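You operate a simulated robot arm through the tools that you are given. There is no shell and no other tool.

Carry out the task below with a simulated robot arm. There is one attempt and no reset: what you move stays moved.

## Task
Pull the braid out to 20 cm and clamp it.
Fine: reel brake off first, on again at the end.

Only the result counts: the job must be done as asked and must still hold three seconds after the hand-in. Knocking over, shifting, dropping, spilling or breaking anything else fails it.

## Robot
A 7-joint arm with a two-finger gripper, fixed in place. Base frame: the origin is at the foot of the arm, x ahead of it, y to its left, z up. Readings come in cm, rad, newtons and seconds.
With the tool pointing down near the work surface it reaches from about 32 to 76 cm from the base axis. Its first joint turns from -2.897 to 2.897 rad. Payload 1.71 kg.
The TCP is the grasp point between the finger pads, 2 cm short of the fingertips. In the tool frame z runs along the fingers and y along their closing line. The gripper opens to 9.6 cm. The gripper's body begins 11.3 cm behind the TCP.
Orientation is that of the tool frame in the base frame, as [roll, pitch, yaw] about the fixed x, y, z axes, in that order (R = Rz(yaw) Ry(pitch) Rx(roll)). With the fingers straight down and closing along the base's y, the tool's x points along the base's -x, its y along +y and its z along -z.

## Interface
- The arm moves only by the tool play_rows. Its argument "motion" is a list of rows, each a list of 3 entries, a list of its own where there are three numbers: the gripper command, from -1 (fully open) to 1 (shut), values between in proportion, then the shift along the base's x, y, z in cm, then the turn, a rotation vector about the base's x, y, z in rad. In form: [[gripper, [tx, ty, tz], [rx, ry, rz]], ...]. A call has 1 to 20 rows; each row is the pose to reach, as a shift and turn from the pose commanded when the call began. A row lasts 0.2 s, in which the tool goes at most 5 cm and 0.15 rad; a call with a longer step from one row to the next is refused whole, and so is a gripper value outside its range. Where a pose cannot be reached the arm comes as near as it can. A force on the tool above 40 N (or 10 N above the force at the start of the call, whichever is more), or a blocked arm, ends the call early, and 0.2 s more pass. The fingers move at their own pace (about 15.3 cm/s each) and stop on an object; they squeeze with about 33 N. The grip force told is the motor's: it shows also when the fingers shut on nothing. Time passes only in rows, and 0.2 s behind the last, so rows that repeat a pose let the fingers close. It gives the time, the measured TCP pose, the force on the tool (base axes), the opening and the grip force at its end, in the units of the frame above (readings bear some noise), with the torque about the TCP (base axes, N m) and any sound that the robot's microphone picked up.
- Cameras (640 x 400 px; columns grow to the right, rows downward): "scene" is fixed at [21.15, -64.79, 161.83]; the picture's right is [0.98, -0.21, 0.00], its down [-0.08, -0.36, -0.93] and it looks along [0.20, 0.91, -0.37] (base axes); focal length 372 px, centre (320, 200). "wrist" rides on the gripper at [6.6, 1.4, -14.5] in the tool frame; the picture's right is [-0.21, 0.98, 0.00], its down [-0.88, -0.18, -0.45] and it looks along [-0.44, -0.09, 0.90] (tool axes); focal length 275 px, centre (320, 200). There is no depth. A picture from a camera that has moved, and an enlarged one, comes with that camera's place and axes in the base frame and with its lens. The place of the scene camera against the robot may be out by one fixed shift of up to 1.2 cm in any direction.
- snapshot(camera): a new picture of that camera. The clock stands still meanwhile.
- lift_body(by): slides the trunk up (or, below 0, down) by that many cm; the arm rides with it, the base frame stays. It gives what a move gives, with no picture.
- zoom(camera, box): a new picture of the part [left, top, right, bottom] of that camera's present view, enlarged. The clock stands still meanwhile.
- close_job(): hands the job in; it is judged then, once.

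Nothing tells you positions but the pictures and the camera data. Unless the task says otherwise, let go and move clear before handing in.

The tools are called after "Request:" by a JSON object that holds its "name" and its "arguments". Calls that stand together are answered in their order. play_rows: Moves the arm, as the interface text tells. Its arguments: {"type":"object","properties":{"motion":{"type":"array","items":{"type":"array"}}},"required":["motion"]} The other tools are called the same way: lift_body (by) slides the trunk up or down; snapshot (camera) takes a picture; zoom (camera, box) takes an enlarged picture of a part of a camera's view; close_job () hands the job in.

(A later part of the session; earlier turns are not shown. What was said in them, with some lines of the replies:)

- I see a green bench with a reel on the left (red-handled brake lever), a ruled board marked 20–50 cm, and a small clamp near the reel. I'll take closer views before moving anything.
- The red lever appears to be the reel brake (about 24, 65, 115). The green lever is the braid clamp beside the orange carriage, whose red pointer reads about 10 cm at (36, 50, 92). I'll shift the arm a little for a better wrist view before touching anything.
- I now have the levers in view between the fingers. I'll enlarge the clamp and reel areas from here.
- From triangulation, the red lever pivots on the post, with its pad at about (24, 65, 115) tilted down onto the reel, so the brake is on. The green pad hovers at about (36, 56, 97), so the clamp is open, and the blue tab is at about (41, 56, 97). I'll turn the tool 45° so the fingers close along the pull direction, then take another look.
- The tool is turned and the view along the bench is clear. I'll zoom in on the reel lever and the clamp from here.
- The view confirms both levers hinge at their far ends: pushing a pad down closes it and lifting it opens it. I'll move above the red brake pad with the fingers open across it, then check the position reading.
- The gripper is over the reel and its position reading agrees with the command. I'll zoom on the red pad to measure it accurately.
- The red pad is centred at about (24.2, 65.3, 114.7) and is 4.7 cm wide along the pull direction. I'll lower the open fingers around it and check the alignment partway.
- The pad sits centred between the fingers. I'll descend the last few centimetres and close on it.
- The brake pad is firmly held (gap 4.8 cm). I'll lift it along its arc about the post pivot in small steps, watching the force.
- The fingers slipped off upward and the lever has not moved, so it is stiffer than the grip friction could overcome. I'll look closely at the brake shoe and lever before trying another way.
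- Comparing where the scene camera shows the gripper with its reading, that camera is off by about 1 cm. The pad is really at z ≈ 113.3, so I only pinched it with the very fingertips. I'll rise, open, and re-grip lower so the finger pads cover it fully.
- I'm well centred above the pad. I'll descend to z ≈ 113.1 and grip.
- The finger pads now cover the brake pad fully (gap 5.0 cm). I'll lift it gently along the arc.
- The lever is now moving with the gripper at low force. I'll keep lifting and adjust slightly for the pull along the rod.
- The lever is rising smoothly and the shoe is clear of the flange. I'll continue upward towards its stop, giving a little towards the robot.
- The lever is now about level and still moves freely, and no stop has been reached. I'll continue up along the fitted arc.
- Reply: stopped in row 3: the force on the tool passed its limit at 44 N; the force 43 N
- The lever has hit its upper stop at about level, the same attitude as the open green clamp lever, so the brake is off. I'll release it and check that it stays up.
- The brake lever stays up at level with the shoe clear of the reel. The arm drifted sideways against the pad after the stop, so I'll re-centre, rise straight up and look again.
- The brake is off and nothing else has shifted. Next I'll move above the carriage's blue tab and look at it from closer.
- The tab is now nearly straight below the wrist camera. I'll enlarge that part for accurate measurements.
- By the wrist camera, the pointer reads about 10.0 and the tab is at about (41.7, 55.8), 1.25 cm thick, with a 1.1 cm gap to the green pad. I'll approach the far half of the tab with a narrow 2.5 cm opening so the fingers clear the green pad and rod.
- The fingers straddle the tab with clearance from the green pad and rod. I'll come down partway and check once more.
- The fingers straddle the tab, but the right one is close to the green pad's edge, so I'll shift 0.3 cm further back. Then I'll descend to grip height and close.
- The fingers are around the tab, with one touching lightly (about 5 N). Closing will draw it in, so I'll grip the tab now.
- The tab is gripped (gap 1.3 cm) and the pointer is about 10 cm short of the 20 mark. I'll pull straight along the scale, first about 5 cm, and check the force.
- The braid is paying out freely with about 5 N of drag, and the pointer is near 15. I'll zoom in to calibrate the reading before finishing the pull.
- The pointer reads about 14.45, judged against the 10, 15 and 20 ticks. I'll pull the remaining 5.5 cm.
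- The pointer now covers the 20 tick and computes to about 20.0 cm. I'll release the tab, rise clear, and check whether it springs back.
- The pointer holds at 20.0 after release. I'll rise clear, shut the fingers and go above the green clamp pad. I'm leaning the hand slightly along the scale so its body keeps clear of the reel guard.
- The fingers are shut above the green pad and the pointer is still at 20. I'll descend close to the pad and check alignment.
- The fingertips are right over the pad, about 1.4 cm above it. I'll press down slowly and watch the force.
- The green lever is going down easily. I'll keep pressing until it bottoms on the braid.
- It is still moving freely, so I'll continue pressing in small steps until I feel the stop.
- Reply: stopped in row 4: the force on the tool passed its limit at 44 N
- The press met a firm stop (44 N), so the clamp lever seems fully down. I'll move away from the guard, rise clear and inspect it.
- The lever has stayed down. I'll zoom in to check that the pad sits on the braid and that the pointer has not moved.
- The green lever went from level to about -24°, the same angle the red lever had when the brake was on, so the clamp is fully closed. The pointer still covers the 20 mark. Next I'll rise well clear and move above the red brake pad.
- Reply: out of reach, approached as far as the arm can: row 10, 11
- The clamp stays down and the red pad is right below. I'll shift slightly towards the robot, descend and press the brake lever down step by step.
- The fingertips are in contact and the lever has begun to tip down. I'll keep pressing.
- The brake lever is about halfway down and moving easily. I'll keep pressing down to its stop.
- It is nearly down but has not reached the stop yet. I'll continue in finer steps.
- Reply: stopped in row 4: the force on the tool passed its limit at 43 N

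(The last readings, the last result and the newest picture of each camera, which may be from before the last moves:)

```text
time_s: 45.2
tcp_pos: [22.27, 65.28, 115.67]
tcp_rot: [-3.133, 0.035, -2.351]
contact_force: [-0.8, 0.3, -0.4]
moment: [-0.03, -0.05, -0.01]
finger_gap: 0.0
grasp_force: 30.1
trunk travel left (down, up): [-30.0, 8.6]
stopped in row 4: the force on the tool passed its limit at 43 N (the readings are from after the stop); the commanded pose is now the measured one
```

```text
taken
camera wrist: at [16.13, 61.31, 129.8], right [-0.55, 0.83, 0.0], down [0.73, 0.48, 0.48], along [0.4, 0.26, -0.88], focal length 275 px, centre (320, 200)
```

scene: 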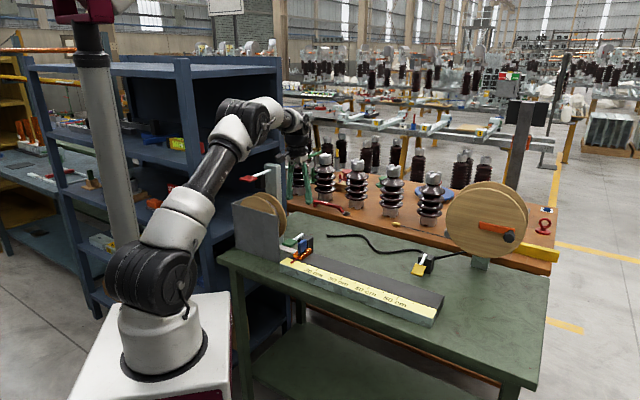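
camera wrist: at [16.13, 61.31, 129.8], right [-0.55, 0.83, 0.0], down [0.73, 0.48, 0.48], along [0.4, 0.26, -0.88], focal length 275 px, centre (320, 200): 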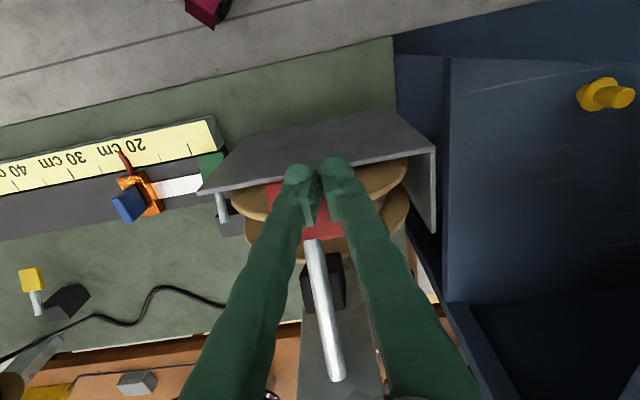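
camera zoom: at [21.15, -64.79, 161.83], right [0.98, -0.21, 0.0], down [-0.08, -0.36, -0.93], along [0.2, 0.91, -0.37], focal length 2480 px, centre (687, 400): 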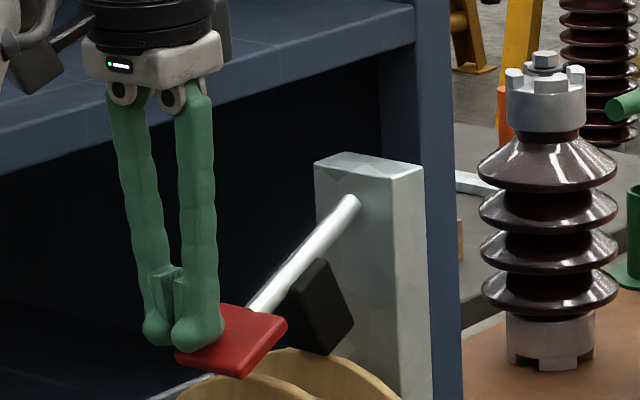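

The brake lever met its stop at 43 N, and its pad is back exactly where it was at the start, so the brake is on. I'll lift off and retreat, then inspect everything.

Request:
{"name": "play_rows", "arguments": {"motion": [[1, [0, 0, 1.5], [0, 0, 0]], [1, [0, 0, 4], [0, 0, 0]], [1, [0, 0, 7], [0, 0, 0]], [1, [0, 0, 10], [0, 0, 0]], [1, [-0.5, -3, 11.5], [0, 0, 0]], [1, [-1, -6, 12], [0, 0, 0]], [1, [-1, -9, 12], [0, 0, 0]], [1, [-1, -12, 12], [0, 0, 0]], [1, [-1, -15, 12], [0, 0, 0]], [0, [-1, -15, 12], [0, 0, 0]], [0, [-1, -15, 12], [0, 0, 0]]]}}

Request:
{"name": "snapshot", "arguments": {"camera": "scene"}}

Request:
{"name": "snapshot", "arguments": {"camera": "wrist"}}

Request:
{"name": "zoom", "arguments": {"camera": "scene", "box": [235, 160, 285, 200]}}

Request:
{"name": "zoom", "arguments": {"camera": "scene", "box": [275, 220, 365, 290]}}

Request:
{"name": "zoom", "arguments": {"camera": "scene", "box": [310, 250, 360, 280]}}

```text
time_s: 47.6
tcp_pos: [21.44, 50.03, 127.73]
tcp_rot: [-3.136, 0.037, -2.351]
contact_force: [0.7, 0.0, 0.6]
moment: [0.01, 0.0, 0.01]
finger_gap: 4.79
grasp_force: 0.1
trunk travel left (down, up): [-30.0, 8.6]
```

```text
taken
```

scene: 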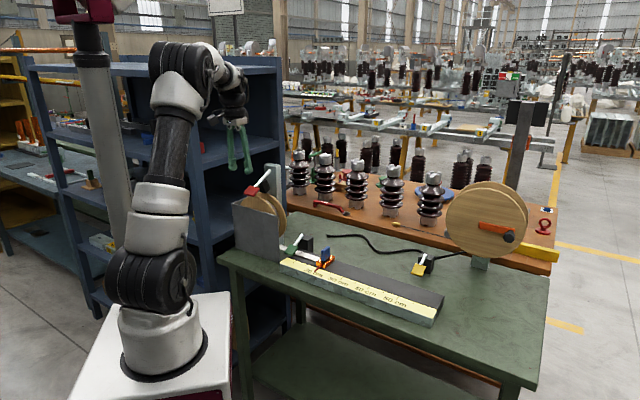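

```text
taken
camera wrist: at [15.4, 45.96, 141.97], right [-0.55, 0.83, 0.0], down [0.73, 0.48, 0.48], along [0.4, 0.26, -0.88], focal length 275 px, centre (320, 200)
```

wrist: 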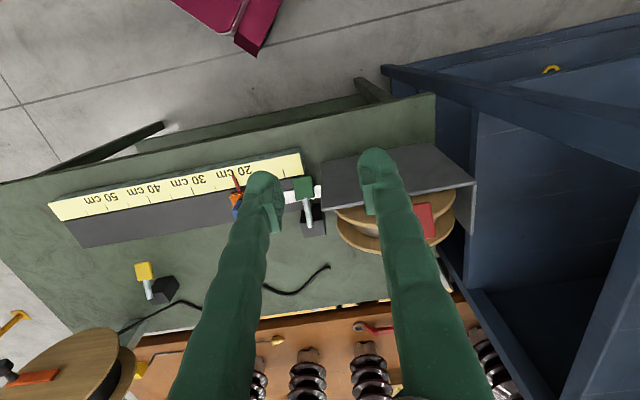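

```text
10.00 times, centred on (260, 180) of scene
camera zoom: at [21.15, -64.79, 161.83], right [0.98, -0.21, 0.0], down [-0.08, -0.36, -0.93], along [0.2, 0.91, -0.37], focal length 3719 px, centre (920, 400)
```

zoom: 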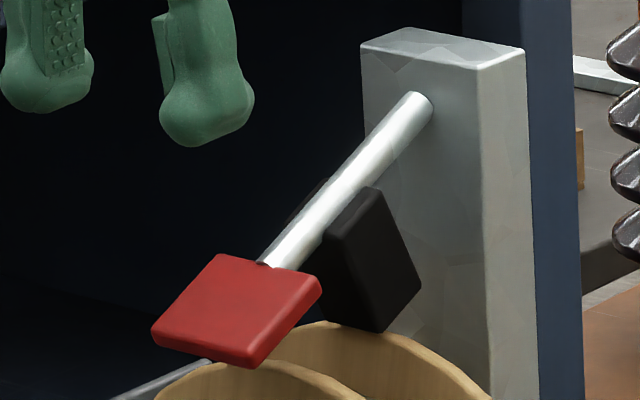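

```text
5.71 times, centred on (320, 255) of scene
camera zoom: at [21.15, -64.79, 161.83], right [0.98, -0.21, 0.0], down [-0.08, -0.36, -0.93], along [0.2, 0.91, -0.37], focal length 2125 px, centre (320, -114)
```

zoom: 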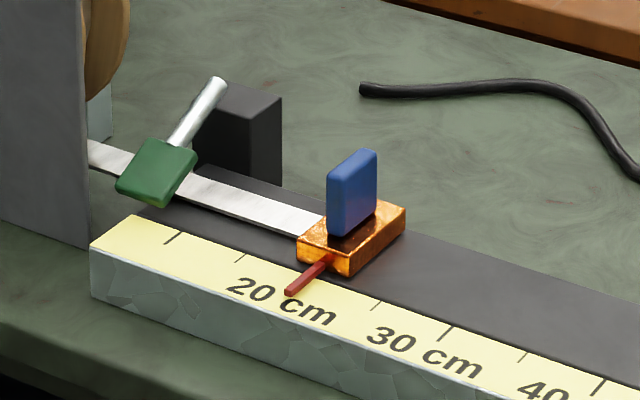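

```text
12.80 times, centred on (335, 265) of scene
camera zoom: at [21.15, -64.79, 161.83], right [0.98, -0.21, 0.0], down [-0.08, -0.36, -0.93], along [0.2, 0.91, -0.37], focal length 4761 px, centre (128, -632)
```

zoom: 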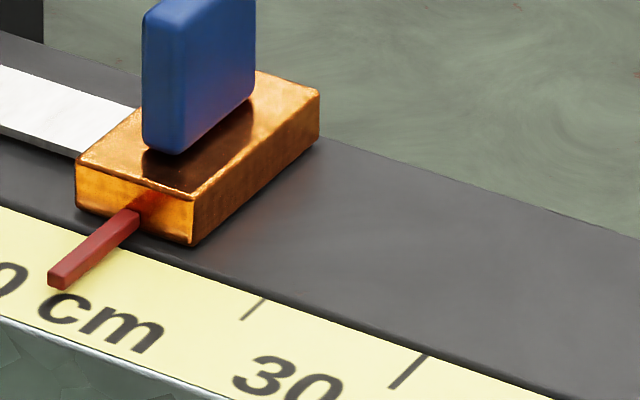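

The pointer still covers the 20 cm mark, the green clamp is down on the braid, and the red brake lever is back in its original "on" position. The arm is open and clear and nothing else has moved, so I'm handing the job in.

Request:
{"name": "close_job", "arguments": {}}

```text
The job is handed in.
```

The braid is pulled out to the 20 cm mark and clamped, and the reel brake is back on. I've handed the job in, but no verdict has come back yet.

- **Brake off:** I lifted the red lever to its upper stop. My first grip on it slipped, but nothing moved.
- **Pull:** I drew the carriage out by its blue tab until the pointer read about 20.0 cm on the wrist camera. It did not spring back when I let go.
- **Clamp:** I pressed the green lever down onto the braid until it met a firm stop (about 44 N), and it stayed down.
- **Brake on:** I pressed the red lever down to its stop (about 43 N). Its pad is back where it was at the start.

In the last pictures the pointer had not moved since I released the tab, and nothing else on the bench looked disturbed. The arm is open and clear of the work.
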